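You operate a simulated robot arm through the tools that you are given. There is no shell and no other tool. Be economical: measure what you need, move in short steps, check, and stop when the job is done.

You run a simulated two-armed robot. Do the job below in one go: nothing can be reset, and whatever is moved stays where it is left.

TASK
Carry the dark grey tray with both arms and set it on the upper shelf of the steel cabinet.

It is judged by the outcome, as a careful person would: the job done as asked, and still so three seconds after it is handed in. It fails if anything else is knocked over, pushed out of place, dropped, spilled or broken.

THE ROBOT
Two 7-joint arms with two-finger parallel grippers on one trunk, on a base that drives. Base frame: it is fixed to the floor where the robot stands at the start and does not move with it; the origin is under the middle of the robot, x ahead of it, y to its left, z up; the surface under the hand at the start is at about z = 90. Lengths are in cm, angles in degrees, forces in N, time in s.
The left shoulder is at the start at [6, 14.3, 92.6], the right one opposite. With the tool pointing down near the work surface each hand reaches from about 28 to 70 cm from the robot's upright axis, wherever it stands, measured 20 degrees to its own side. Places, roughly: upper shelf of the steel cabinet [-200, -330, 50]. Payload 1.57 kg a hand.
The TCP of each hand is the grasp point between the finger pads, 3 cm short of the fingertips. In the tool frame z runs along the fingers and y along their closing line. The gripper opens to 11 cm. The fingers are 2.4 cm wide and 1.2 cm thick; the gripper's body (4.8 by 11.2 cm) begins 7.8 cm behind the TCP.
Orientation is that of the tool frame in the base frame, as [roll, pitch, yaw] about the fixed x, y, z axes, in that order (R = Rz(yaw) Ry(pitch) Rx(roll)). With the fingers straight down and closing along the base's y, the tool's x points along the base's -x, its y along +y and its z along -z.

THE INTERFACE
- The arms move only by the tool arm_command. It takes "left_moves", "right_moves" or both (then of equal length, played together; a hand with none holds still); each is a list of rows, each an object of numbers (a shift or turn left out is 0, a gripper value left out holds the last): "dx", "dy", "dz": the shift along the base's x, y, z in cm; "wx", "wy", "wz": the turn, a rotation vector about the base's x, y, z in degrees; "grip": the finger opening in cm, from 0 to 11. In form: [{"dx": .., "dy": .., "dz": .., "wx": .., "wy": .., "wz": .., "grip": ..}, ...]. A call has 1 to 8 rows; each row shifts and turns the commanded pose from where the row before left it. Rows are played at 5 a second. More than 5 cm and 8.6 degrees between two rows, or a gripper value outside its range, and nothing of the call is played. Where a pose cannot be reached the arm comes as near as it can. A force on the tool above 40 N (or 10 N above the force at the start of the call, whichever is more), or a blocked arm, ends the call early, and 0.2 s more pass. The fingers move at their own pace (about 4.5 cm/s each) and stop on an object; they squeeze with about 23 N. The grip force told is the motor's: it shows also when the fingers shut on nothing. Time passes only in rows, and 0.2 s behind the last, so rows that do not move let the fingers close. It gives the time, the measured TCP pose, the force on the tool (base axes), the opening and the grip force at its end, in the units of the frame above (readings bear some noise), with the torque about the TCP (base axes, N m) and any sound that the robot's microphone picked up.
- Cameras (640 x 400 px; columns grow to the right, rows downward): "scene" is now at [4.84, 2.12, 153.92]; the picture's right is [0.24, -0.97, 0.00], its down [-0.69, -0.17, -0.70] and it looks along [0.68, 0.17, -0.71] (base axes); focal length 277 px, centre (320, 200). "left" rides on the left gripper at [7, -1.6, -14.1] in its tool frame; the picture's right is [0.23, 0.97, 0.00], its down [-0.85, 0.20, -0.48] and it looks along [-0.47, 0.11, 0.88] (tool axes); focal length 222 px, centre (320, 200). "right" rides on the right gripper at [7, 1.6, -14.1] in its tool frame; the picture's right is [-0.23, 0.97, 0.00], its down [-0.86, -0.20, -0.48] and it looks along [-0.47, -0.11, 0.88] (tool axes); focal length 222 px, centre (320, 200).
- grab_frame(camera): a new picture of that camera. The clock stands still meanwhile.
- raise_lower(by): slides the trunk up (or, below 0, down) by that many cm; the arms and the scene camera ride with it, the base frame stays. It gives what a move gives, with no picture.
- base_move(legs): drives the robot by 1 to 6 legs, each [ahead, left, turn to the left] in cm, cm and degrees, along the robot's own axes; the way and the turn of a leg run together, so that a leg with both is an arc; at most 150 cm and 180 degrees a leg. The arms and the cameras ride along, it lands a little off, and it stops where it bumps. It gives what a move gives.
- aim_head(pan, tilt): turns the head with the scene camera to pan (to the left, within 86 degrees either way) and tilt (down, from -29 to 69), counted from straight ahead of the robot. It gives what a move gives.
- pixel_to_xyz(camera, pixels): for up to 12 pixels [column, row] of the newest picture of that camera ("zoom" is the newest enlarged one), the place [x, y, z] in the base frame of the surface seen there, good to about 0.2 cm. The clock stands still meanwhile.
- zoom(camera, box): a new picture of the part [left, top, right, bottom] of that camera's present view, enlarged. The clock stands still meanwhile.
- hand_in(): hands the job in; it is judged then, once.

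Go step by step. Measure first, check grasps and placings, and put right what went wrong. The budget is 80 turns and 58 pictures, counting those below and the enlarged ones. Unless the task says otherwise, let go and move clear before handing in, and close with one line.

The tools are called as a command line: name --argument value ..., lists and objects as JSON in quotes. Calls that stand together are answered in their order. arm_command: Moves the arms, as the interface text tells. Its arguments: {"type":"object","properties":{"left_moves":{"type":"array"},"right_moves":{"type":"array"}},"required":[]} The other tools are called the same way: raise_lower (by) slides the trunk up or down; base_move (legs) drives the base; aim_head (pan, tilt) turns the head that bears the scene camera; grab_frame (camera) takes a picture; pixel_to_xyz (camera, pixels) gives the place of the surface under pixels of a picture; zoom (camera, box) takes an enlarged picture of a part of a camera's view; hand_in () hands the job in.

At the start:

```text
time: 0.0
left_tool_pos: [40.99, 34.53, 109.0]
left_orientation: [-180.0, -0.1, -179.9]
left_wrist_force: [-0.1, 0.0, 0.6]
left_ft_torque: [0.0, -0.03, -0.03]
left_gripper_width: 10.98
left_gripper_force: 0.0
right_tool_pos: [38.6, -6.34, 108.95]
right_orientation: [180.0, -0.1, 180.0]
right_wrist_force: [-0.6, 0.5, -0.2]
right_ft_torque: [0.0, 0.02, 0.02]
right_gripper_width: 11.03
right_gripper_force: 0.0
trunk travel left (down, up): [-52.5, 6.5]
robot x, y, heading: [0.21, 0.2, -0.3]
head pan, tilt: [13.9, 45.2]
```

scene: 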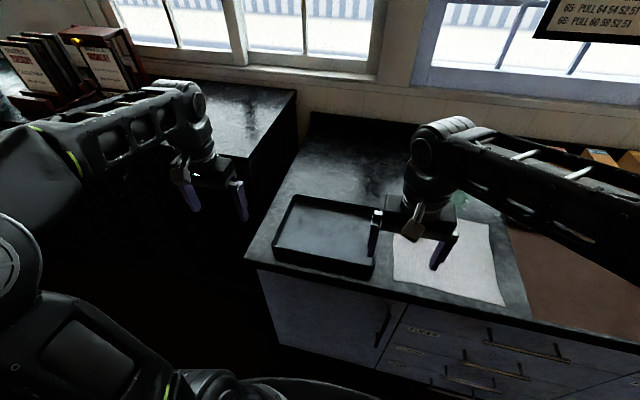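
right: 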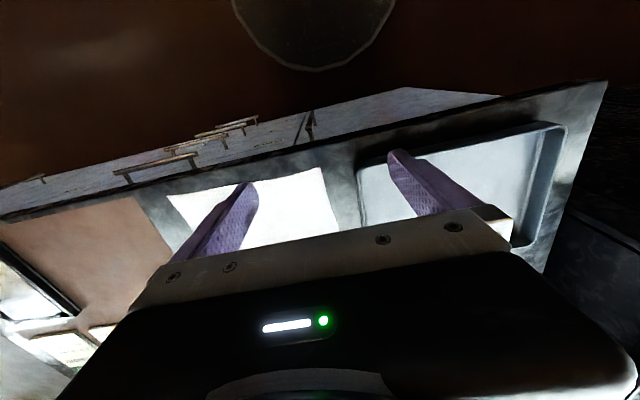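
left: 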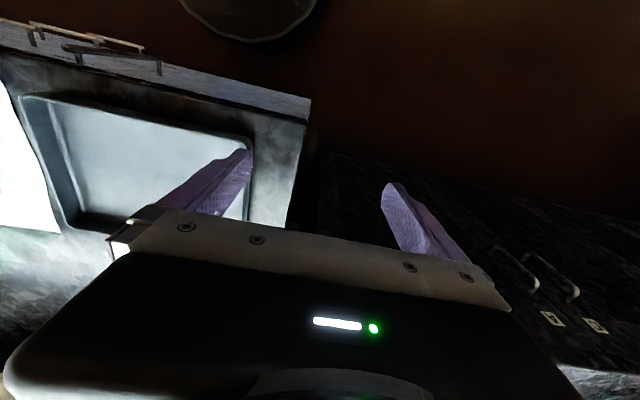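

The tray sits on the counter in the scene picture at about (292,195)-(372,275). I'll measure its rims and corners.

pixel_to_xyz --camera "scene" --pixels '[[293, 195], [335, 201], [372, 207], [272, 249], [320, 262], [371, 275], [281, 222], [325, 230], [250, 257], [310, 115], [345, 220], [300, 245]]'

zoom --camera "scene" --box '[240, 170, 420, 300]'

```text
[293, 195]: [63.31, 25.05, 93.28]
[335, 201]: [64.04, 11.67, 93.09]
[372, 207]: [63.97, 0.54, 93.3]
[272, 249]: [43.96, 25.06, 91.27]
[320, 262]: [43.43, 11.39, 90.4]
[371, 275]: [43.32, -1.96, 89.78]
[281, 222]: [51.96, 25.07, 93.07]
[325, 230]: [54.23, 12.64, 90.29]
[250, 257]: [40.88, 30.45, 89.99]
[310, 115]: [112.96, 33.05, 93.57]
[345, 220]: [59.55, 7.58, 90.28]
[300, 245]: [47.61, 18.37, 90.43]
```

```text
3.08 times, centred on (330, 235) of scene
```

zoom: 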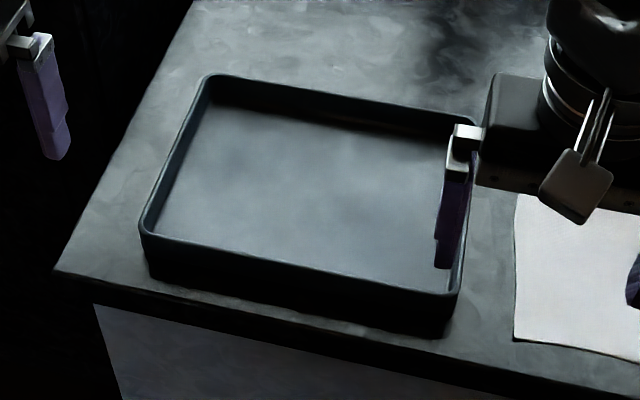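

The tray rim is at z≈93.3, spanning x 44–64 and y about −1.5–25. Before choosing a grasp I'll look to the right and rear for the cabinet and the way there.

aim_head --pan -86 --tilt 20

grab_frame --camera "scene"

aim_head --pan -40 --tilt 35

grab_frame --camera "scene"

```text
time: 1.8
left_tool_pos: [40.97, 34.55, 109.1]
left_orientation: [-179.9, 0.0, 180.0]
left_wrist_force: [0.3, 0.1, -0.3]
left_ft_torque: [0.0, 0.05, 0.0]
left_gripper_width: 11.0
left_gripper_force: 0.1
right_tool_pos: [38.43, -6.47, 109.06]
right_orientation: [-179.9, 0.0, -180.0]
right_wrist_force: [-0.3, -0.2, -0.4]
right_ft_torque: [-0.01, 0.01, 0.02]
right_gripper_width: 11.0
right_gripper_force: 0.1
trunk travel left (down, up): [-52.5, 6.5]
robot x, y, heading: [-0.06, -0.25, 0.2]
head pan, tilt: [-85.9, 20.0]
```

```text
53 pictures are left
```

scene: 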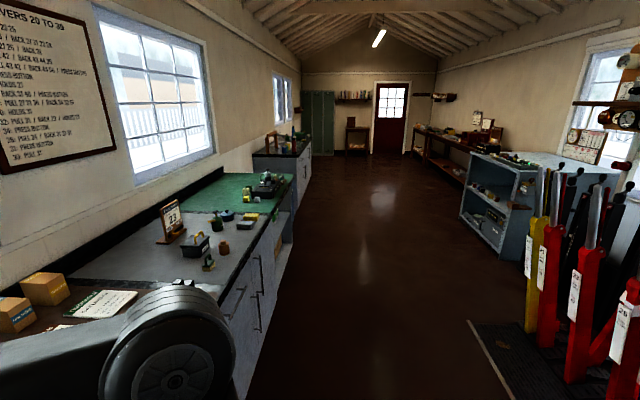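

```text
time: 2.9
left_tool_pos: [41.0, 34.51, 109.0]
left_orientation: [-179.9, 0.0, -180.0]
left_wrist_force: [0.4, -0.5, -0.9]
left_ft_torque: [0.0, 0.02, 0.01]
left_gripper_width: 11.0
left_gripper_force: 0.1
right_tool_pos: [38.54, -6.51, 109.02]
right_orientation: [-180.0, 0.0, -179.9]
right_wrist_force: [-0.6, 0.5, -0.3]
right_ft_torque: [-0.01, 0.01, 0.0]
right_gripper_width: 10.99
right_gripper_force: 0.2
trunk travel left (down, up): [-52.5, 6.5]
robot x, y, heading: [0.02, 0.04, 0.0]
head pan, tilt: [-40.0, 35.0]
```

```text
52 pictures are left
```

scene: 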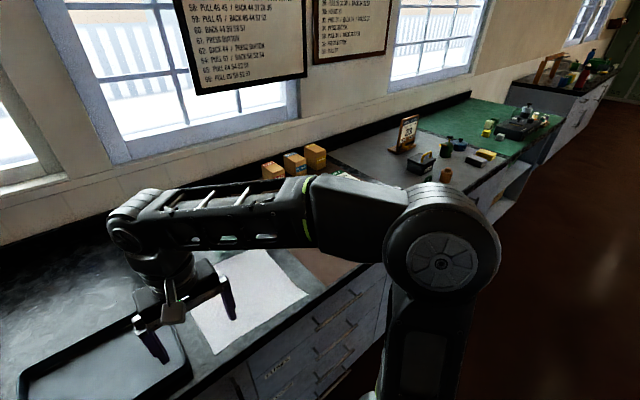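

The blue-grey cabinet at (460–600,155–260) of the first picture seems to be the target. I'll zoom in and measure it.

aim_head --pan -86 --tilt 20

zoom --camera "scene" --box '[420, 120, 640, 280]'

pixel_to_xyz --camera "scene" --pixels '[[469, 155], [516, 172], [463, 213], [505, 255], [490, 195], [480, 185], [500, 205], [490, 225], [560, 165], [490, 330], [380, 250], [540, 320]]'

```text
time: 4.0
left_tool_pos: [40.98, 34.55, 109.0]
left_orientation: [179.9, -0.1, -179.9]
left_wrist_force: [0.2, 0.0, -0.1]
left_ft_torque: [0.04, -0.02, 0.03]
left_gripper_width: 10.98
left_gripper_force: 0.1
right_tool_pos: [38.45, -6.53, 109.03]
right_orientation: [-180.0, 0.0, -180.0]
right_wrist_force: [-0.3, -0.4, -0.1]
right_ft_torque: [0.02, 0.0, 0.01]
right_gripper_width: 11.0
right_gripper_force: 0.0
trunk travel left (down, up): [-52.5, 6.5]
robot x, y, heading: [-0.19, 0.14, -0.0]
head pan, tilt: [-85.9, 20.0]
```

```text
2.50 times, centred on (530, 200) of scene
```

zoom: 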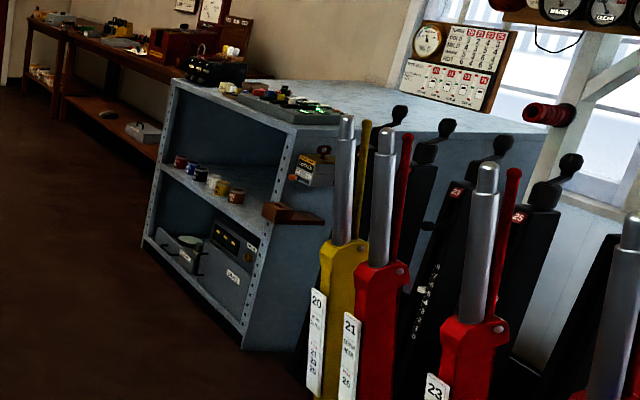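

```text
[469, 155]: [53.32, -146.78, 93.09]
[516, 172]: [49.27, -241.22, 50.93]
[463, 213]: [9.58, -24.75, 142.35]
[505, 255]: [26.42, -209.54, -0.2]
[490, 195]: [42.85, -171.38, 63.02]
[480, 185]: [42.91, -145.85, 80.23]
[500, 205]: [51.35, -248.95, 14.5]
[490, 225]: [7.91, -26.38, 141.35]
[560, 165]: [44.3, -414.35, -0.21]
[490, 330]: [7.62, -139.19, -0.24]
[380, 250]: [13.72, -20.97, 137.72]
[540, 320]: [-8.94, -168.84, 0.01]
```

The zoom shows an open-fronted cabinet, with jars on the upper shelf at (180–240,160–195). I'll measure through the zoom picture.

pixel_to_xyz --camera "zoom" --pixels '[[176, 84], [285, 130], [162, 168], [255, 226], [143, 238], [242, 338], [180, 162], [200, 174], [213, 184], [222, 190], [237, 196], [220, 165]]'

pixel_to_xyz --camera "zoom" --pixels '[[250, 185], [230, 120], [290, 215], [250, 320], [100, 220], [330, 350], [320, 310], [300, 110], [170, 120], [265, 200], [190, 150], [310, 180]]'

```text
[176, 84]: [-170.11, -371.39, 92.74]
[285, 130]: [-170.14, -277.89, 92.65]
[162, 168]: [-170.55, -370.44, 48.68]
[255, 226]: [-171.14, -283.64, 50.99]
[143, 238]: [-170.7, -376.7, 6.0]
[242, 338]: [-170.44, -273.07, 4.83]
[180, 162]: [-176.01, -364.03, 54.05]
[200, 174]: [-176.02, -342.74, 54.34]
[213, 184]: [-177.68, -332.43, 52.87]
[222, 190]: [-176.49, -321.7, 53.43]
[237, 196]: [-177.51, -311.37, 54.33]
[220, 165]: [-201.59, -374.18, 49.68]
```

```text
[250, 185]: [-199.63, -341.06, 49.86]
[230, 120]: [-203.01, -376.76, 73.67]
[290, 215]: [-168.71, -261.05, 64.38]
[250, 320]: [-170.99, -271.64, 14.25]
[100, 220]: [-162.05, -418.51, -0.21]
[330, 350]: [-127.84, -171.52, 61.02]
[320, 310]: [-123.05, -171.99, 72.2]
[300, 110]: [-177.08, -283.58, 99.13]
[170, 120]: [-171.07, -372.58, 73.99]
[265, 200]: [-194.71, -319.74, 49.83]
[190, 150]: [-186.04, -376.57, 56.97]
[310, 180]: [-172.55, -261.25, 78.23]
```

Cabinet: front at x≈−170, upper shelf at z≈50, top underside at ≈90, jars at x≈−177 along the front edge. So the tray goes behind the jars around [−200,−330]. I'll centre the base on the tray, with the hands' reach around 64 cm as needed at the shelf, and look again.

base_move --legs '[[-10, 12, 0]]'

aim_head --pan 0 --tilt 48

grab_frame --camera "scene"

zoom --camera "scene" --box '[220, 130, 420, 255]'

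```text
time: 5.4
left_tool_pos: [30.85, 46.78, 108.96]
left_orientation: [-179.9, 0.1, -179.9]
left_wrist_force: [0.1, 0.0, 0.2]
left_ft_torque: [-0.04, -0.04, 0.02]
left_gripper_width: 11.0
left_gripper_force: 0.0
right_tool_pos: [28.34, 5.78, 108.99]
right_orientation: [180.0, 0.1, 179.9]
right_wrist_force: [-1.0, 0.8, -0.6]
right_ft_torque: [-0.04, -0.01, -0.04]
right_gripper_width: 11.01
right_gripper_force: 0.0
trunk travel left (down, up): [-52.5, 6.5]
robot x, y, heading: [-10.26, 12.29, 0.1]
head pan, tilt: [-85.9, 20.0]
```

```text
time: 7.0
left_tool_pos: [30.88, 46.73, 108.98]
left_orientation: [180.0, 0.0, 180.0]
left_wrist_force: [0.3, 0.3, 0.1]
left_ft_torque: [-0.01, 0.0, -0.02]
left_gripper_width: 11.02
left_gripper_force: 0.0
right_tool_pos: [28.45, 5.67, 109.06]
right_orientation: [-179.9, -0.1, 180.0]
right_wrist_force: [0.1, 0.4, -0.2]
right_ft_torque: [-0.01, 0.0, -0.02]
right_gripper_width: 11.01
right_gripper_force: 0.2
trunk travel left (down, up): [-52.5, 6.5]
robot x, y, heading: [-10.16, 11.96, -0.1]
head pan, tilt: [0.0, 48.0]
```

```text
50 pictures are left
```

scene: 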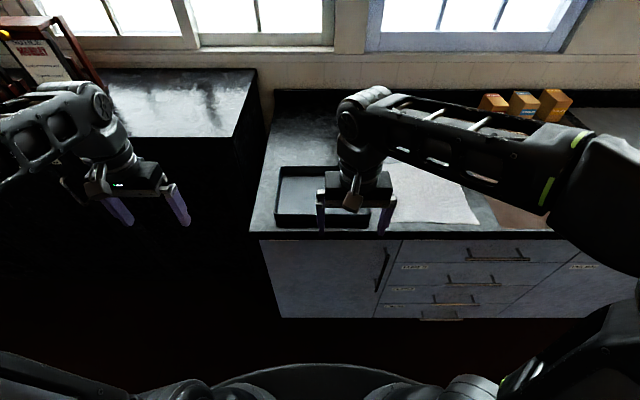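

```text
3.20 times, centred on (320, 192) of scene
```

zoom: 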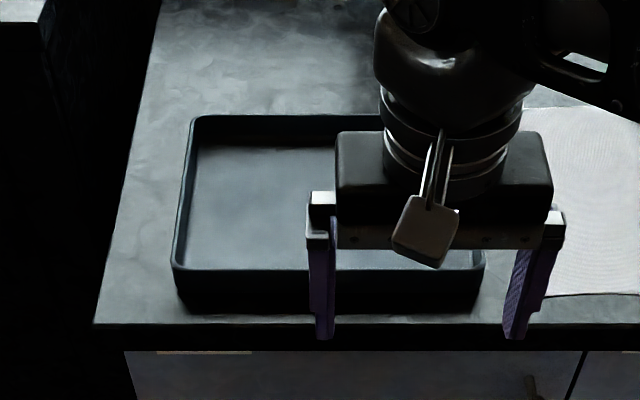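

The tray's left rim is at zoom (183,200) and its near rim at (330,270). I'll measure the rim edges and the forearm and wrist heights, to check clearance for the shelf.

pixel_to_xyz --camera "zoom" --pixels '[[195, 118], [180, 240], [184, 200], [173, 265], [250, 117], [250, 269], [484, 266], [478, 258], [250, 305], [240, 200]]'

pixel_to_xyz --camera "scene" --pixels '[[362, 92], [352, 120], [440, 110], [400, 100], [520, 130], [600, 150], [365, 185], [350, 205], [600, 220], [560, 160]]'

```text
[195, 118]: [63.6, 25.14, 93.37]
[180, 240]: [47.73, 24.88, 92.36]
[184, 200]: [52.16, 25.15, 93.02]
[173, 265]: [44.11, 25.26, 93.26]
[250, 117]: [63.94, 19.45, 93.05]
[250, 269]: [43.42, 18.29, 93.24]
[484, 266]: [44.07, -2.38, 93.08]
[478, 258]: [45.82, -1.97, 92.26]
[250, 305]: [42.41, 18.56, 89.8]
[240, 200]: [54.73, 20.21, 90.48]
```

```text
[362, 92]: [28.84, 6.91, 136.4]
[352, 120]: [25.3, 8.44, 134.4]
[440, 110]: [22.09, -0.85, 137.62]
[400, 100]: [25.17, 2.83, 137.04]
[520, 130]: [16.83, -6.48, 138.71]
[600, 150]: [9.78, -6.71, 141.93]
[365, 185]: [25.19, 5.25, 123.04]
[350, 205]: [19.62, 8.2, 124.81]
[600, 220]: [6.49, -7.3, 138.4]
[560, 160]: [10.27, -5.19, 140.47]
```

Rim: x 43.3–64, y about −2.3–25.2, z 93.2, inner floor 90.4. The wrist rises about 28 cm above a straight-down TCP, too tall for the compartment once the tray clears the jars. I'll tilt the tools about 42° forward and approach above the end walls.

arm_command --left_moves '[{"dx": 2.85, "dy": -2.73, "dz": -1, "wy": -8.5, "grip": 11}, {"dx": 2.85, "dy": -2.73, "dz": -1, "wy": -8.5}, {"dx": 2.85, "dy": -2.73, "dz": -1, "wy": -8.5}, {"dx": 2.85, "dy": -2.73, "dz": -1, "wy": -8.5}, {"dx": 2.85, "dy": -2.73, "dz": -1, "wy": -8.5}, {"dx": 2.85, "dy": -2.73, "dz": -1}, {"dx": 2.85, "dy": -2.73, "dz": -1}, {"dx": 2.85, "dy": -2.73, "dz": -1}]' --right_moves '[{"dx": 3.16, "dy": -0.96, "dz": -1, "wy": -8.5, "grip": 11}, {"dx": 3.16, "dy": -0.96, "dz": -1, "wy": -8.5}, {"dx": 3.16, "dy": -0.96, "dz": -1, "wy": -8.5}, {"dx": 3.16, "dy": -0.96, "dz": -1, "wy": -8.5}, {"dx": 3.16, "dy": -0.96, "dz": -1, "wy": -8.5}, {"dx": 3.16, "dy": -0.96, "dz": -1}, {"dx": 3.16, "dy": -0.96, "dz": -1}, {"dx": 3.16, "dy": -0.96, "dz": -1}]'

grab_frame --camera "scene"

```text
time: 8.8
left_tool_pos: [53.98, 24.81, 100.74]
left_orientation: [-180.0, 42.6, 180.0]
left_wrist_force: [0.3, -0.1, -0.2]
left_ft_torque: [0.0, 0.0, 0.01]
left_gripper_width: 10.99
left_gripper_force: 0.2
right_tool_pos: [53.66, -2.04, 101.08]
right_orientation: [179.9, 42.3, 180.0]
right_wrist_force: [-0.3, -0.3, 0.4]
right_ft_torque: [-0.02, 0.02, 0.03]
right_gripper_width: 10.96
right_gripper_force: 0.1
trunk travel left (down, up): [-52.5, 6.5]
robot x, y, heading: [-10.12, 12.2, 0.2]
head pan, tilt: [0.0, 48.0]
```

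```text
48 pictures are left
```

scene: 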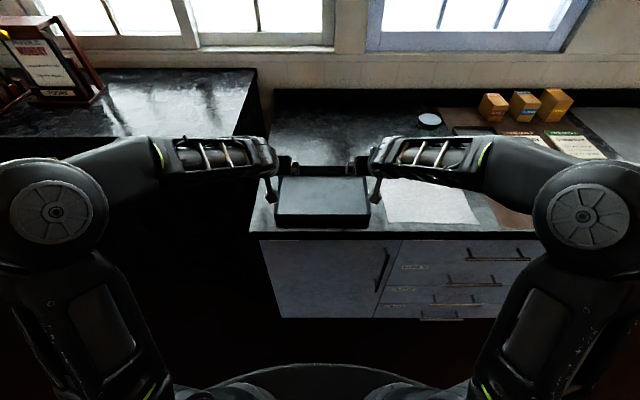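

Both hands are over the end walls with tilt 42.5°. The elbows are out wide and forearms come in high; I'll measure their heights.

pixel_to_xyz --camera "scene" --pixels '[[400, 145], [440, 142], [480, 142], [375, 145], [520, 145], [590, 165], [580, 215], [385, 140], [270, 150], [355, 165], [376, 190], [290, 160]]'

zoom --camera "scene" --box '[220, 120, 420, 245]'

```text
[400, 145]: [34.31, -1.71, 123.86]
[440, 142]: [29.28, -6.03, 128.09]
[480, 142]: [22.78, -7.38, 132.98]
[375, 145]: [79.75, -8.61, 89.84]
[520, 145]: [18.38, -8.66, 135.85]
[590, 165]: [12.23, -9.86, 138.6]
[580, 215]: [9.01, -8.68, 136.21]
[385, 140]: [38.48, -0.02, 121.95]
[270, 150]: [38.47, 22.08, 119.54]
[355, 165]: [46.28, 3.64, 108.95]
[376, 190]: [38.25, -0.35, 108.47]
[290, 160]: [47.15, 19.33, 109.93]
```

```text
3.20 times, centred on (320, 182) of scene
```

zoom: 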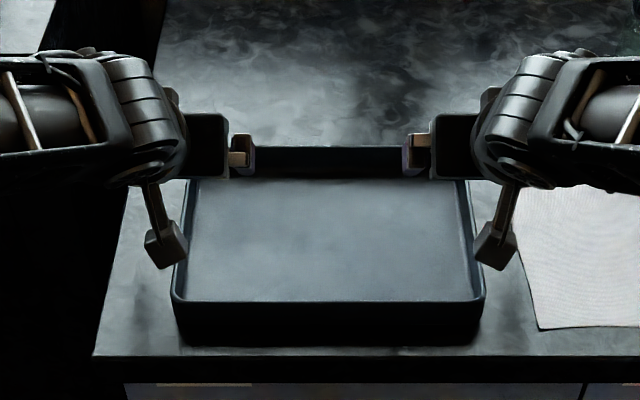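

The forearm rises toward the elbow (+33 at 33 cm behind TCP); lowering the trunk fully at the cabinet will bring the elbow down. Now I'll lower both hands onto the end walls.

arm_command --left_moves '[{"dz": -2.3}, {"dz": -2.3}, {"dz": -2.2}, {"dz": 0}]' --right_moves '[{"dz": -2.4}, {"dz": -2.4}, {"dz": -2.3}, {"dz": 0}]'

zoom --camera "scene" --box '[220, 120, 420, 245]'

grab_frame --camera "left"

grab_frame --camera "right"

```text
time: 9.8
left_tool_pos: [53.8, 24.87, 94.06]
left_orientation: [180.0, 42.4, -180.0]
left_wrist_force: [0.3, -0.1, 0.2]
left_ft_torque: [-0.01, -0.03, 0.01]
left_gripper_width: 10.99
left_gripper_force: 0.1
right_tool_pos: [53.56, -2.08, 93.97]
right_orientation: [180.0, 42.5, -179.9]
right_wrist_force: [-0.9, 0.1, -0.4]
right_ft_torque: [0.02, -0.02, 0.02]
right_gripper_width: 11.0
right_gripper_force: 0.1
trunk travel left (down, up): [-52.5, 6.5]
robot x, y, heading: [-10.13, 12.15, -0.0]
head pan, tilt: [0.0, 48.0]
```

```text
3.20 times, centred on (320, 182) of scene
```

zoom: 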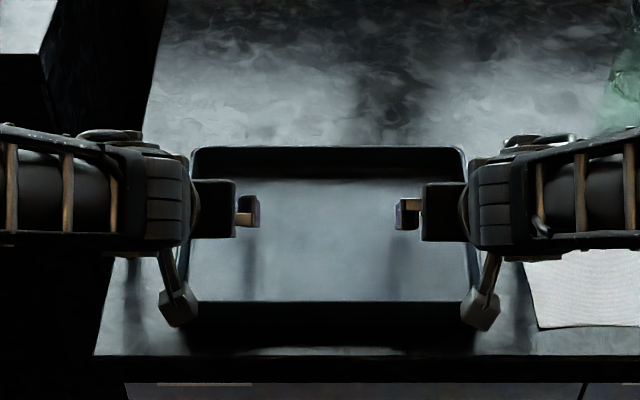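

```text
45 pictures are left
```

left: 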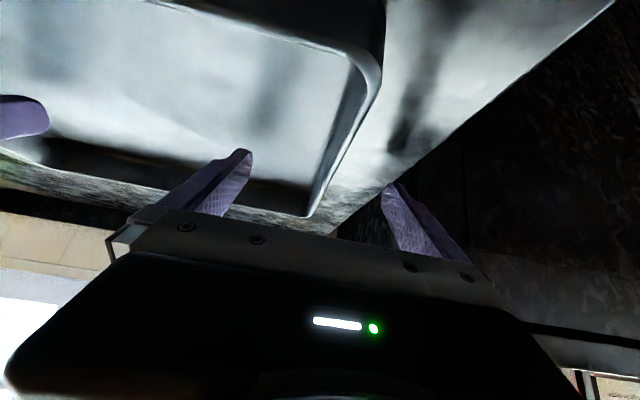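

```text
44 pictures are left
```

right: 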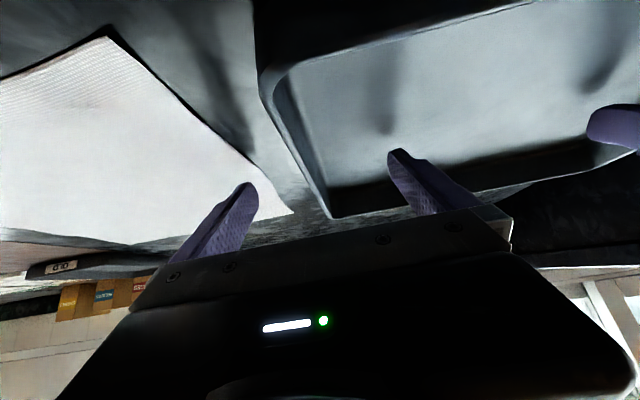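

Each gripper straddles its end wall (left picture fingers at (240,165)/(395,200), right at (240,200)/(400,170), the wall between). I'll close both.

arm_command --left_moves '[{"grip": 5}, {"grip": 2}, {"grip": 0}, {}, {}, {}, {}]' --right_moves '[{"grip": 5}, {"grip": 2}, {"grip": 0}, {}, {}, {}, {}]'

```text
time: 11.4
left_tool_pos: [53.78, 25.11, 94.06]
left_orientation: [179.7, 42.5, -179.9]
left_wrist_force: [0.3, 13.7, 1.8]
left_ft_torque: [0.02, 0.1, -0.23]
left_gripper_width: 0.46
left_gripper_force: 19.6
right_tool_pos: [53.52, -2.34, 93.93]
right_orientation: [-179.7, 42.5, 179.9]
right_wrist_force: [-1.3, -13.4, 1.6]
right_ft_torque: [0.1, 0.14, 0.52]
right_gripper_width: 0.53
right_gripper_force: 19.6
trunk travel left (down, up): [-52.5, 6.5]
robot x, y, heading: [-10.0, 12.29, -0.3]
head pan, tilt: [0.0, 48.0]
```

Both hands grip the 0.5 cm wall, but squeeze the tray between them with about 13.5 N. I'll relax outward by a few millimetres and lift slightly.

arm_command --left_moves '[{"dy": 0.25}, {}, {"dz": 1}, {"dz": 1.5}, {"dz": 1.5}, {}]' --right_moves '[{"dy": -0.25}, {}, {"dz": 1}, {"dz": 1.5}, {"dz": 1.5}, {}]'

grab_frame --camera "scene"

```text
time: 12.8
left_tool_pos: [53.83, 25.2, 98.21]
left_orientation: [179.9, 42.5, -179.9]
left_wrist_force: [3.7, 14.3, -4.6]
left_ft_torque: [0.48, 0.21, 0.23]
left_gripper_width: 0.46
left_gripper_force: 22.6
right_tool_pos: [53.75, -2.31, 97.87]
right_orientation: [-180.0, 42.5, 180.0]
right_wrist_force: [-3.4, -15.2, 1.5]
right_ft_torque: [0.21, -0.16, 0.64]
right_gripper_width: 0.49
right_gripper_force: 22.9
trunk travel left (down, up): [-52.5, 6.5]
robot x, y, heading: [-10.67, 12.26, -0.3]
head pan, tilt: [0.0, 48.0]
```

```text
43 pictures are left
```

scene: 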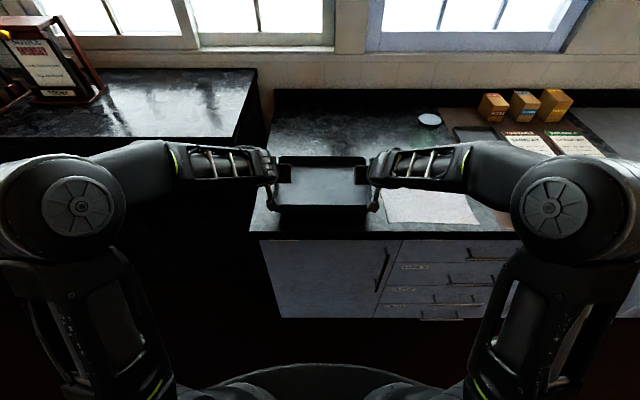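

The tray is off the counter and level between the hands, but the sideways load remains (~14 N). I'll relax a bit more and raise further.

arm_command --left_moves '[{"dy": 0.2}, {"dz": 2}, {"dz": 2}, {"dz": 2}, {}]' --right_moves '[{"dy": -0.2}, {"dz": 2}, {"dz": 2}, {"dz": 2}, {}]'

zoom --camera "scene" --box '[220, 120, 420, 245]'

```text
time: 14.0
left_tool_pos: [53.81, 25.09, 104.12]
left_orientation: [-180.0, 42.6, -179.9]
left_wrist_force: [4.3, 11.6, -3.0]
left_ft_torque: [0.25, -0.08, 0.54]
left_gripper_width: 0.46
left_gripper_force: 22.7
right_tool_pos: [53.81, -2.32, 103.88]
right_orientation: [-179.9, 42.4, -179.9]
right_wrist_force: [-4.0, -11.8, 0.2]
right_ft_torque: [0.1, 0.1, 0.66]
right_gripper_width: 0.5
right_gripper_force: 22.9
trunk travel left (down, up): [-52.5, 6.5]
robot x, y, heading: [-10.37, 12.24, -0.1]
head pan, tilt: [0.0, 48.0]
```

```text
3.20 times, centred on (320, 182) of scene
```

zoom: 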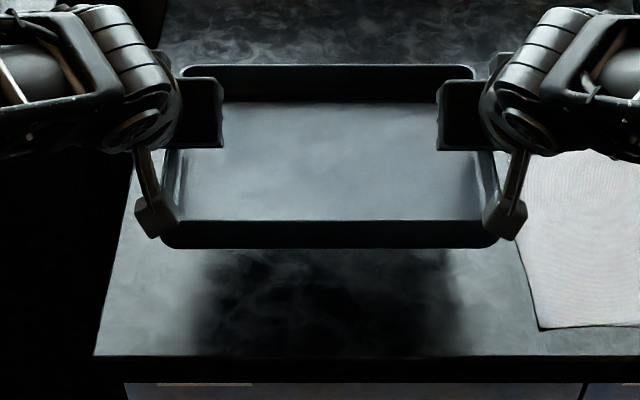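

The load is easing with the outward shift (11.7 N now). I'll relax a little more and back away 30 cm, then turn right 90°.

arm_command --left_moves '[{"dy": 0.4}, {}, {}]' --right_moves '[{"dy": -0.4}, {}, {}]'

base_move --legs '[[-32, 0, 0]]'

grab_frame --camera "scene"

```text
time: 14.8
left_tool_pos: [53.78, 25.04, 104.15]
left_orientation: [-179.8, 42.6, 179.8]
left_wrist_force: [1.0, -16.9, -1.9]
left_ft_torque: [-0.05, -0.22, 0.62]
left_gripper_width: 0.51
left_gripper_force: 22.6
right_tool_pos: [53.75, -2.3, 104.05]
right_orientation: [179.7, 42.5, -179.7]
right_wrist_force: [-1.4, 17.5, -1.6]
right_ft_torque: [-0.06, 0.2, -0.34]
right_gripper_width: 0.53
right_gripper_force: 23.1
trunk travel left (down, up): [-52.5, 6.5]
robot x, y, heading: [-9.88, 12.15, -0.0]
head pan, tilt: [0.0, 48.0]
```

```text
time: 16.9
left_tool_pos: [22.73, 24.99, 104.3]
left_orientation: [-179.8, 42.7, 179.6]
left_wrist_force: [0.2, -29.2, -0.5]
left_ft_torque: [-0.22, 0.03, 0.48]
left_gripper_width: 0.49
left_gripper_force: 22.8
right_tool_pos: [22.41, -2.51, 104.23]
right_orientation: [179.7, 42.7, -180.0]
right_wrist_force: [0.2, 29.3, -1.8]
right_ft_torque: [0.04, -0.02, -0.41]
right_gripper_width: 0.51
right_gripper_force: 22.9
trunk travel left (down, up): [-52.5, 6.5]
robot x, y, heading: [-41.47, 12.11, -0.1]
head pan, tilt: [0.0, 48.0]
```

```text
41 pictures are left
```

scene: 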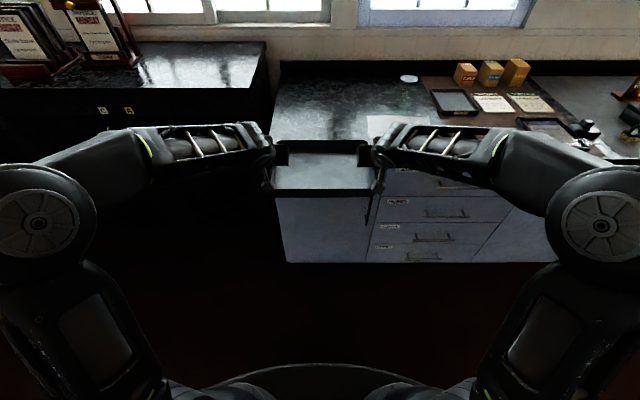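

Now it pulls apart (29 N), so I overshot; I'll bring the hands 0.3 cm back in.

arm_command --left_moves '[{"dy": -0.28}, {}, {}, {}]' --right_moves '[{"dy": 0.28}, {}, {}, {}]'

```text
time: 17.9
left_tool_pos: [22.7, 25.11, 104.28]
left_orientation: [-179.9, 42.6, 179.8]
left_wrist_force: [3.5, 18.4, -2.5]
left_ft_torque: [0.38, -0.02, 0.85]
left_gripper_width: 0.48
left_gripper_force: 23.4
right_tool_pos: [22.54, -2.48, 104.15]
right_orientation: [179.8, 42.6, 179.9]
right_wrist_force: [-3.3, -19.0, -0.8]
right_ft_torque: [-0.18, -0.02, 0.19]
right_gripper_width: 0.47
right_gripper_force: 22.9
trunk travel left (down, up): [-52.5, 6.5]
robot x, y, heading: [-41.35, 12.35, -0.2]
head pan, tilt: [0.0, 48.0]
```

Compression of 18.5 N now; outward 0.11 cm each should bring it close to zero.

arm_command --left_moves '[{"dy": 0.11}, {}, {}, {}]' --right_moves '[{"dy": -0.11}, {}, {}, {}]'

base_move --legs '[[0, 0, -45]]'

grab_frame --camera "scene"

```text
time: 18.9
left_tool_pos: [22.48, 25.09, 104.25]
left_orientation: [-179.9, 42.6, 179.7]
left_wrist_force: [3.8, 19.3, -2.8]
left_ft_torque: [0.39, -0.22, 0.86]
left_gripper_width: 0.48
left_gripper_force: 22.8
right_tool_pos: [22.55, -2.56, 104.12]
right_orientation: [179.8, 42.7, -180.0]
right_wrist_force: [-3.3, -18.7, -1.8]
right_ft_torque: [-0.28, 0.19, 0.05]
right_gripper_width: 0.47
right_gripper_force: 23.0
trunk travel left (down, up): [-52.5, 6.5]
robot x, y, heading: [-41.12, 11.99, -0.2]
head pan, tilt: [0.0, 48.0]
```

```text
time: 21.4
left_tool_pos: [13.63, -23.0, 104.19]
left_orientation: [-179.8, 42.6, 135.8]
left_wrist_force: [15.8, 10.9, -2.5]
left_ft_torque: [0.27, -0.26, 0.93]
left_gripper_width: 0.48
left_gripper_force: 23.4
right_tool_pos: [-5.67, -42.68, 103.98]
right_orientation: [179.7, 42.6, 135.9]
right_wrist_force: [-16.8, -10.6, -1.4]
right_ft_torque: [-0.21, 0.18, 0.09]
right_gripper_width: 0.49
right_gripper_force: 22.8
trunk travel left (down, up): [-52.5, 6.5]
robot x, y, heading: [-41.28, 12.05, -43.9]
head pan, tilt: [0.0, 48.0]
```

```text
40 pictures are left
```

scene: 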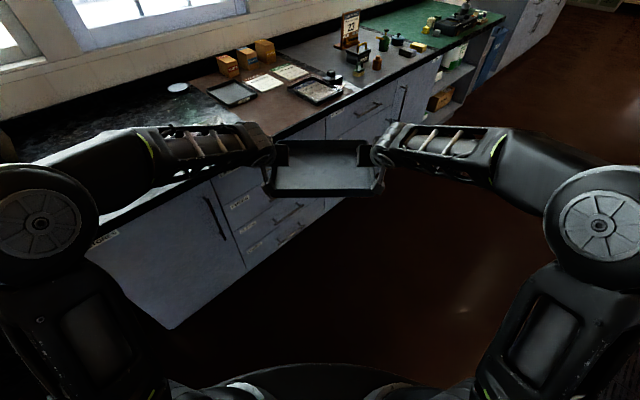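

The tray rides well; a steady 19 N inward press is acceptable. I'll turn the rest to face down the room and drive partway.

base_move --legs '[[0, 0, -46]]'

aim_head --pan -25 --tilt 25

grab_frame --camera "scene"

```text
time: 23.9
left_tool_pos: [-28.4, -51.72, 104.29]
left_orientation: [-179.8, 42.6, 89.6]
left_wrist_force: [0.0, -2.8, -2.3]
left_ft_torque: [-0.12, -0.11, 0.72]
left_gripper_width: 0.47
left_gripper_force: 23.5
right_tool_pos: [-55.94, -51.68, 104.04]
right_orientation: [179.8, 42.6, 90.0]
right_wrist_force: [-0.2, 2.2, -1.2]
right_ft_torque: [0.1, 0.08, 0.02]
right_gripper_width: 0.49
right_gripper_force: 22.9
trunk travel left (down, up): [-52.5, 6.5]
robot x, y, heading: [-41.62, 12.39, -90.2]
head pan, tilt: [0.0, 48.0]
```

```text
time: 24.7
left_tool_pos: [-28.38, -51.71, 104.21]
left_orientation: [-179.8, 42.5, 89.9]
left_wrist_force: [-1.2, -2.8, -1.7]
left_ft_torque: [0.06, -0.09, 0.62]
left_gripper_width: 0.47
left_gripper_force: 22.8
right_tool_pos: [-56.01, -51.55, 104.19]
right_orientation: [179.8, 42.6, 90.0]
right_wrist_force: [1.3, 2.1, -1.6]
right_ft_torque: [-0.04, 0.08, -0.01]
right_gripper_width: 0.47
right_gripper_force: 23.6
trunk travel left (down, up): [-52.5, 6.5]
robot x, y, heading: [-41.31, 11.95, -90.3]
head pan, tilt: [-25.0, 25.0]
```

```text
39 pictures are left
```

scene: 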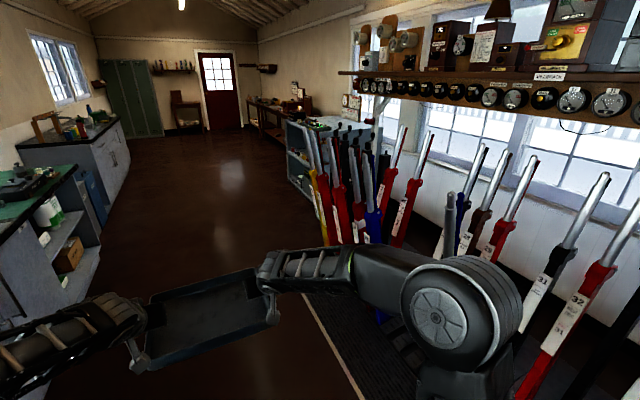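

Forces have relaxed to near zero and the tray is level. Levers are on the right; I'll measure their nearest points and the counter's front before driving past.

pixel_to_xyz --camera "scene" --pixels '[[330, 190], [323, 200], [360, 190], [400, 220], [445, 230], [480, 210], [550, 300], [500, 270], [95, 250], [130, 160], [460, 350], [522, 300]]'

```text
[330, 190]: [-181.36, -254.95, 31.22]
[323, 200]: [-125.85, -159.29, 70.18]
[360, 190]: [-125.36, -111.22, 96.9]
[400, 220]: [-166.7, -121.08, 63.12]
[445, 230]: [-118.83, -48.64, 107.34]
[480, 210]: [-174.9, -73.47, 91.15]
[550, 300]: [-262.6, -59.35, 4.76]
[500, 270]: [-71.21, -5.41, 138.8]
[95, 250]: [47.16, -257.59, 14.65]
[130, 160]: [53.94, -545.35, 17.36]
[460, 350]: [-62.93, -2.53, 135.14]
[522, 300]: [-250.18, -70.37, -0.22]
```

Levers' nearest points are at x≈−118 and the counter front at ≈42; the right elbow is near −85. I'll shift 8 cm left and drive ahead.

base_move --legs '[[20, 8, 0], [140, 0, 0], [120, 0, 0]]'

aim_head --pan -60 --tilt 40

grab_frame --camera "scene"

```text
time: 38.6
left_tool_pos: [-25.61, -330.56, 104.17]
left_orientation: [-179.8, 42.5, 88.6]
left_wrist_force: [-1.2, -2.2, -1.1]
left_ft_torque: [0.0, -0.05, 0.69]
left_gripper_width: 0.49
left_gripper_force: 22.8
right_tool_pos: [-53.06, -329.87, 104.0]
right_orientation: [179.8, 42.6, 88.9]
right_wrist_force: [1.4, 1.9, -0.7]
right_ft_torque: [0.07, 0.08, -0.07]
right_gripper_width: 0.49
right_gripper_force: 22.5
trunk travel left (down, up): [-52.5, 6.5]
robot x, y, heading: [-36.8, -266.55, -91.2]
head pan, tilt: [-25.0, 25.0]
```

```text
time: 39.6
left_tool_pos: [-25.54, -330.59, 104.23]
left_orientation: [-179.7, 42.6, 88.6]
left_wrist_force: [0.1, -1.9, -0.7]
left_ft_torque: [0.03, -0.1, 0.65]
left_gripper_width: 0.49
left_gripper_force: 22.9
right_tool_pos: [-53.0, -329.81, 104.05]
right_orientation: [179.8, 42.6, 89.0]
right_wrist_force: [0.8, 2.1, -2.3]
right_ft_torque: [-0.01, 0.07, -0.1]
right_gripper_width: 0.47
right_gripper_force: 23.4
trunk travel left (down, up): [-52.5, 6.5]
robot x, y, heading: [-37.24, -266.67, -91.2]
head pan, tilt: [-60.0, 40.0]
```

```text
38 pictures are left
```

scene: 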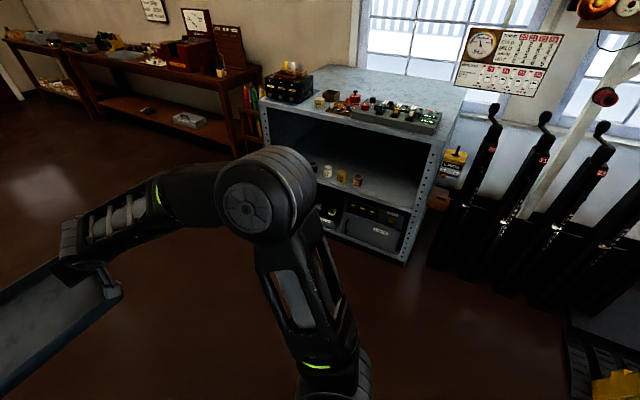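

The cabinet is in view with jars at (315–358,165–180). I'll drive another 73 cm to y≈−340 and turn right to face it.

base_move --legs '[[73, 0, 0], [0, 0, -88.8]]'

aim_head --pan 0 --tilt 35

grab_frame --camera "scene"

```text
time: 47.4
left_tool_pos: [-102.67, -351.81, 104.18]
left_orientation: [-179.8, 42.7, -0.9]
left_wrist_force: [-2.0, 0.3, -1.4]
left_ft_torque: [-0.11, 0.02, 0.64]
left_gripper_width: 0.48
left_gripper_force: 23.2
right_tool_pos: [-102.21, -324.37, 104.14]
right_orientation: [179.8, 42.5, -0.5]
right_wrist_force: [2.0, -1.1, -2.3]
right_ft_torque: [0.12, -0.03, -0.08]
right_gripper_width: 0.5
right_gripper_force: 22.6
trunk travel left (down, up): [-52.5, 6.5]
robot x, y, heading: [-38.61, -339.51, 179.5]
head pan, tilt: [-60.0, 40.0]
```

```text
time: 48.7
left_tool_pos: [-102.64, -352.02, 104.34]
left_orientation: [-179.8, 42.6, -0.9]
left_wrist_force: [-1.4, 0.5, -2.1]
left_ft_torque: [-0.07, 0.05, 0.67]
left_gripper_width: 0.48
left_gripper_force: 23.4
right_tool_pos: [-102.26, -324.57, 104.03]
right_orientation: [179.8, 42.6, -0.5]
right_wrist_force: [1.9, -0.9, -1.9]
right_ft_torque: [0.1, -0.09, -0.15]
right_gripper_width: 0.49
right_gripper_force: 23.1
trunk travel left (down, up): [-52.5, 6.5]
robot x, y, heading: [-38.77, -339.49, 179.4]
head pan, tilt: [0.0, 35.0]
```

```text
37 pictures are left
```

scene: 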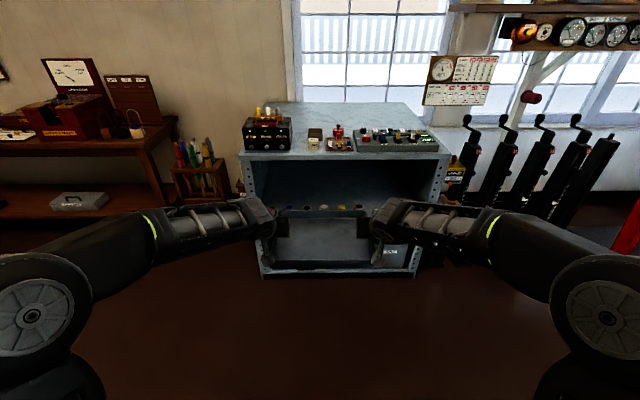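

Facing the cabinet, tray level. I'll lower the trunk 52 cm here in the open and lift the hands about 11 cm, so elbows hang lower relative to the tray.

raise_lower --by -52

arm_command --left_moves '[{"dz": 2}, {"dz": 2}, {"dz": 2}, {"dz": 2}, {"dz": 2}, {"dz": 1.5}, {}]' --right_moves '[{"dz": 2}, {"dz": 2}, {"dz": 2}, {"dz": 2}, {"dz": 2}, {"dz": 1.5}, {}]'

aim_head --pan 0 --tilt 25

grab_frame --camera "scene"

```text
refused: -52 is not a number from -40 to 40
```

```text
time: 50.3
left_tool_pos: [-102.59, -351.86, 115.86]
left_orientation: [-179.8, 42.6, -0.9]
left_wrist_force: [-3.9, -2.4, -1.5]
left_ft_torque: [-0.04, 0.18, 0.7]
left_gripper_width: 0.49
left_gripper_force: 23.2
right_tool_pos: [-102.3, -324.59, 115.58]
right_orientation: [180.0, 42.6, -0.4]
right_wrist_force: [4.0, 2.9, -1.9]
right_ft_torque: [0.16, -0.18, 0.46]
right_gripper_width: 0.47
right_gripper_force: 23.1
trunk travel left (down, up): [-52.5, 6.5]
robot x, y, heading: [-38.49, -339.26, 179.3]
head pan, tilt: [0.0, 35.0]
```

```text
time: 51.0
left_tool_pos: [-102.54, -351.87, 115.65]
left_orientation: [-179.9, 42.6, -0.8]
left_wrist_force: [-4.2, -4.5, -2.0]
left_ft_torque: [-0.04, 0.11, 0.75]
left_gripper_width: 0.5
left_gripper_force: 22.7
right_tool_pos: [-102.35, -324.39, 115.86]
right_orientation: [179.9, 42.6, -0.5]
right_wrist_force: [4.3, 4.9, -2.1]
right_ft_torque: [0.14, -0.11, 0.42]
right_gripper_width: 0.5
right_gripper_force: 22.5
trunk travel left (down, up): [-52.5, 6.5]
robot x, y, heading: [-38.49, -340.12, 179.4]
head pan, tilt: [0.0, 25.0]
```

```text
36 pictures are left
```

scene: 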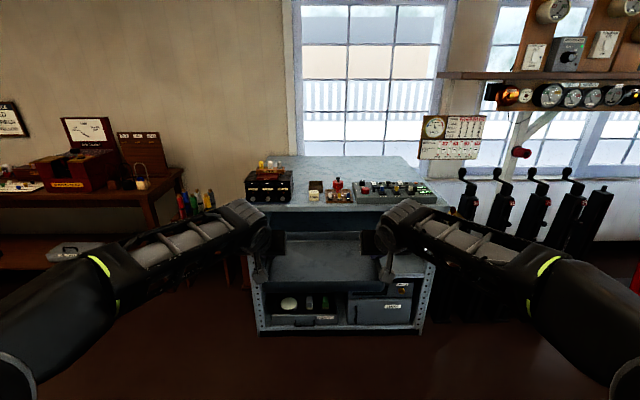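

The trunk step is limited to 40 cm and the arms were lifted already (no harm). I'll lower the trunk in two steps.

raise_lower --by -35

raise_lower --by -17

grab_frame --camera "scene"

```text
time: 54.4
left_tool_pos: [-102.71, -351.83, 80.74]
left_orientation: [-179.9, 42.6, -0.8]
left_wrist_force: [-4.5, -10.6, -1.5]
left_ft_torque: [-0.16, 0.05, 0.79]
left_gripper_width: 0.47
left_gripper_force: 22.8
right_tool_pos: [-102.34, -324.23, 80.78]
right_orientation: [179.9, 42.6, -0.6]
right_wrist_force: [4.4, 10.3, -2.6]
right_ft_torque: [0.17, -0.13, 0.45]
right_gripper_width: 0.5
right_gripper_force: 23.1
trunk travel left (down, up): [-17.5, 41.5]
robot x, y, heading: [-38.54, -339.5, 179.5]
head pan, tilt: [0.0, 25.0]
```

```text
time: 56.4
left_tool_pos: [-102.55, -351.9, 63.75]
left_orientation: [-179.8, 42.6, -0.9]
left_wrist_force: [-4.8, -12.8, -2.1]
left_ft_torque: [-0.18, 0.05, 0.82]
left_gripper_width: 0.49
left_gripper_force: 22.8
right_tool_pos: [-102.31, -324.54, 63.79]
right_orientation: [179.8, 42.6, -0.4]
right_wrist_force: [3.5, 12.1, -1.9]
right_ft_torque: [0.21, -0.05, 0.42]
right_gripper_width: 0.51
right_gripper_force: 22.7
trunk travel left (down, up): [-0.5, 58.5]
robot x, y, heading: [-38.8, -339.64, 179.1]
head pan, tilt: [0.0, 25.0]
```

```text
35 pictures are left
```

scene: 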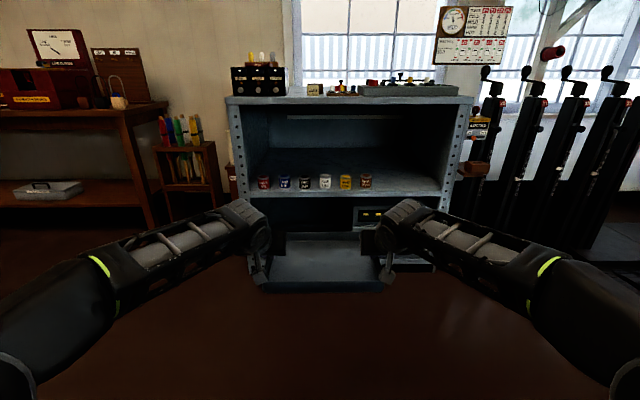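

Excellent view of the open compartment with six jars at row 183. I'll measure jars, opening edges, back wall and the forearm heights.

pixel_to_xyz --camera "scene" --pixels '[[264, 178], [285, 178], [305, 178], [325, 177], [345, 177], [365, 175], [340, 112], [340, 101], [340, 155], [250, 150], [440, 150], [340, 191]]'

pixel_to_xyz --camera "scene" --pixels '[[405, 203], [430, 215], [460, 228], [490, 237], [530, 255], [600, 280], [389, 280], [250, 205], [400, 170], [270, 165], [340, 125], [340, 140]]'

zoom --camera "scene" --box '[220, 85, 480, 248]'

```text
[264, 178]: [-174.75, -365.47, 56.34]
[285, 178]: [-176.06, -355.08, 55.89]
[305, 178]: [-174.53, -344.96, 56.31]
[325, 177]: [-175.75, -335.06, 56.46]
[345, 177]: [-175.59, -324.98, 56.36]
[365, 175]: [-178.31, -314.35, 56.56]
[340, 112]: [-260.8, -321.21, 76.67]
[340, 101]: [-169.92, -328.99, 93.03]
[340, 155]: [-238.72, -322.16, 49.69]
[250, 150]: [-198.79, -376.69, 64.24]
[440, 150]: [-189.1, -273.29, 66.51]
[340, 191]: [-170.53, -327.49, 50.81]
```

```text
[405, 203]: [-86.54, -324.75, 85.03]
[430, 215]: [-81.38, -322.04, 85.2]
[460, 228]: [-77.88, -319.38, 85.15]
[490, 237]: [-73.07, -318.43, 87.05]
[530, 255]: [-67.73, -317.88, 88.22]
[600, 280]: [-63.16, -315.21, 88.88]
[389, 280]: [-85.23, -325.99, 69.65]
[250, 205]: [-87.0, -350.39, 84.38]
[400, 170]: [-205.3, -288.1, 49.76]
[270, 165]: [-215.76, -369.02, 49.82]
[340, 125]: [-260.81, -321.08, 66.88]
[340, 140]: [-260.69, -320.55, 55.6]
```

```text
2.45 times, centred on (350, 166) of scene
```

zoom: 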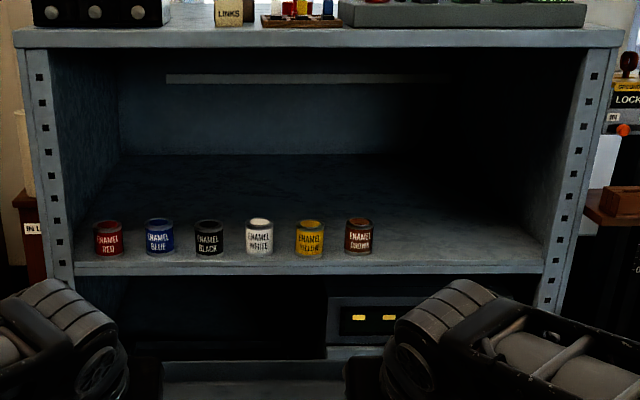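

The shelf runs from x −170 to −261 and y −376 to −274; tins have tops at ≈57.5 and backs at ≈−181; tray bottom is at ≈59.7; forearms are under 89. I'll drive 60 cm ahead and check.

base_move --legs '[[52, 0, 0]]'

grab_frame --camera "scene"

grab_frame --camera "right"

```text
time: 59.4
left_tool_pos: [-154.83, -350.77, 63.76]
left_orientation: [-179.8, 42.6, -1.0]
left_wrist_force: [-4.1, -14.6, -1.1]
left_ft_torque: [-0.19, 0.08, 0.82]
left_gripper_width: 0.5
left_gripper_force: 23.2
right_tool_pos: [-154.37, -323.17, 63.72]
right_orientation: [179.9, 42.5, -0.9]
right_wrist_force: [4.5, 14.7, -2.0]
right_ft_torque: [0.24, -0.04, 0.41]
right_gripper_width: 0.49
right_gripper_force: 22.6
trunk travel left (down, up): [-0.5, 58.5]
robot x, y, heading: [-91.01, -338.99, 179.2]
head pan, tilt: [0.0, 25.0]
```

```text
33 pictures are left
```

scene: 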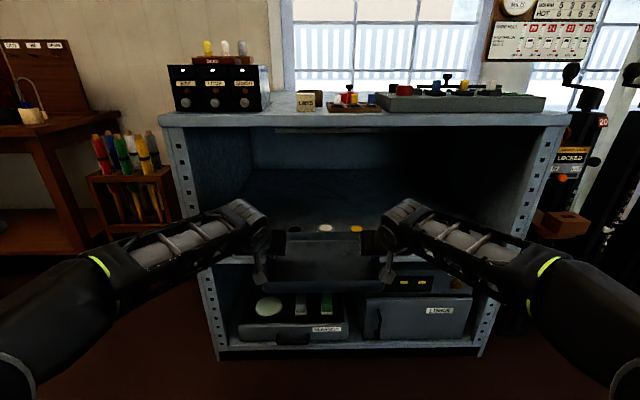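

```text
32 pictures are left
```

right: 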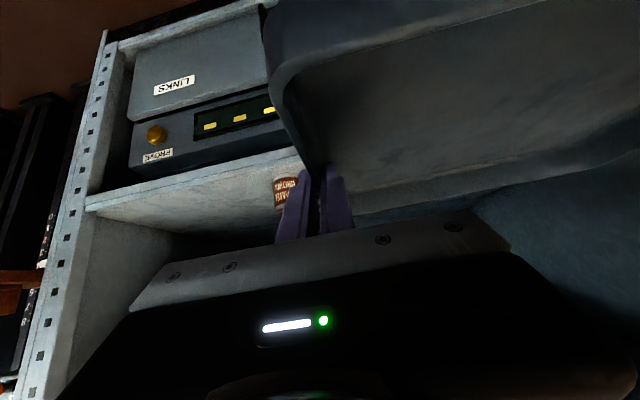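

Clear of the tins still; hands below the lip. The tray is 12 cm off the cabinet's middle (y≈−325), so I'll shift 10 cm right to give both elbows room, then advance 22 cm and check.

base_move --legs '[[0, -10, 0], [22, 0, 0]]'

aim_head --pan 0 --tilt 38

grab_frame --camera "scene"

```text
time: 61.9
left_tool_pos: [-176.67, -340.19, 63.82]
left_orientation: [-179.8, 42.6, -1.1]
left_wrist_force: [-3.5, 0.9, -0.9]
left_ft_torque: [0.02, 0.14, 0.68]
left_gripper_width: 0.5
left_gripper_force: 22.9
right_tool_pos: [-176.34, -312.65, 63.7]
right_orientation: [179.9, 42.5, -0.9]
right_wrist_force: [3.0, -0.3, -1.4]
right_ft_torque: [0.13, -0.22, 0.32]
right_gripper_width: 0.48
right_gripper_force: 22.8
trunk travel left (down, up): [-0.5, 58.5]
robot x, y, heading: [-113.01, -327.95, 178.7]
head pan, tilt: [0.0, 25.0]
```

```text
time: 62.6
left_tool_pos: [-176.78, -340.12, 63.84]
left_orientation: [-179.8, 42.6, -1.1]
left_wrist_force: [-4.0, 1.9, -0.7]
left_ft_torque: [0.0, -0.08, 0.67]
left_gripper_width: 0.44
left_gripper_force: 22.8
right_tool_pos: [-176.37, -312.59, 63.67]
right_orientation: [179.8, 42.5, -0.9]
right_wrist_force: [3.9, -1.4, -2.3]
right_ft_torque: [0.08, 0.11, 0.3]
right_gripper_width: 0.51
right_gripper_force: 22.7
trunk travel left (down, up): [-0.5, 58.5]
robot x, y, heading: [-112.81, -327.96, 178.7]
head pan, tilt: [0.0, 38.0]
```

```text
31 pictures are left
```

scene: 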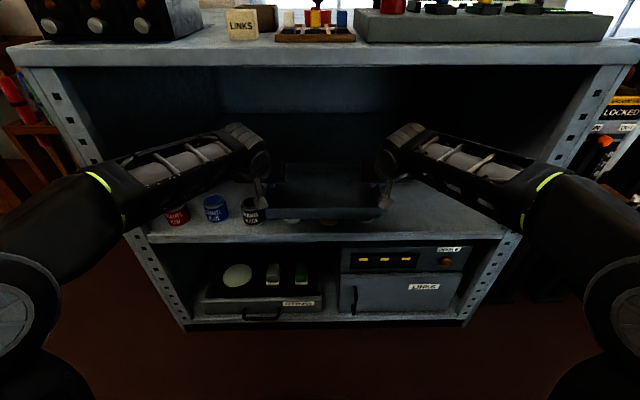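

The tray is going over the tins with the wrists below the lip. I'll measure forearm, elbow, and lip positions before going further.

pixel_to_xyz --camera "scene" --pixels '[[95, 180], [550, 180], [600, 210], [30, 220], [620, 300], [20, 300], [320, 64], [320, 52], [400, 125], [450, 150], [520, 165], [385, 200]]'

```text
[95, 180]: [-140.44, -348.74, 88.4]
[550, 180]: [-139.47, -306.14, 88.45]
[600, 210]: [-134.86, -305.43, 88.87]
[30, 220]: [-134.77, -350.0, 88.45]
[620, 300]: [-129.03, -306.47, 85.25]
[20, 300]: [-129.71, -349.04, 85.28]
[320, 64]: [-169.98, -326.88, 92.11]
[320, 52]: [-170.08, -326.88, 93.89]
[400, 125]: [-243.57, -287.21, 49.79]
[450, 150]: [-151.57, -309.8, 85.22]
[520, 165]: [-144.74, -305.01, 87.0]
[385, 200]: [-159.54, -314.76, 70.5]
```

Elbows are narrow (y −349/−306) and all parts are under 89 with the lip edge at about 91.5. I'll advance 19 cm more.

base_move --legs '[[19, 0, 0]]'

grab_frame --camera "scene"

```text
time: 64.2
left_tool_pos: [-195.82, -339.5, 63.72]
left_orientation: [-179.9, 42.7, -1.3]
left_wrist_force: [-2.8, 0.8, -1.1]
left_ft_torque: [0.07, 0.17, 0.67]
left_gripper_width: 0.5
left_gripper_force: 23.0
right_tool_pos: [-195.33, -311.97, 63.7]
right_orientation: [179.9, 42.6, -1.0]
right_wrist_force: [3.5, -1.1, -3.6]
right_ft_torque: [0.07, -0.19, 0.31]
right_gripper_width: 0.48
right_gripper_force: 23.1
trunk travel left (down, up): [-0.5, 58.5]
robot x, y, heading: [-131.85, -327.75, 178.7]
head pan, tilt: [0.0, 38.0]
```

```text
30 pictures are left
```

scene: 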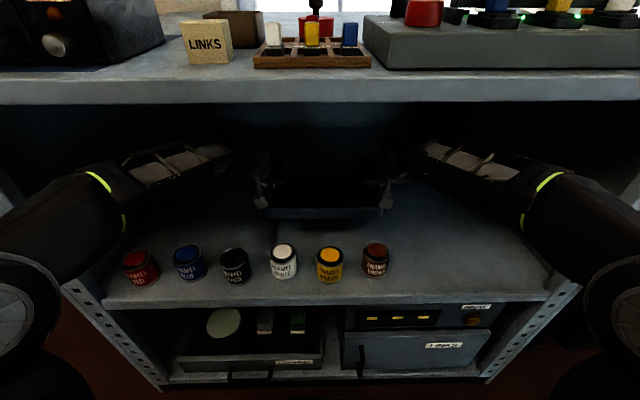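

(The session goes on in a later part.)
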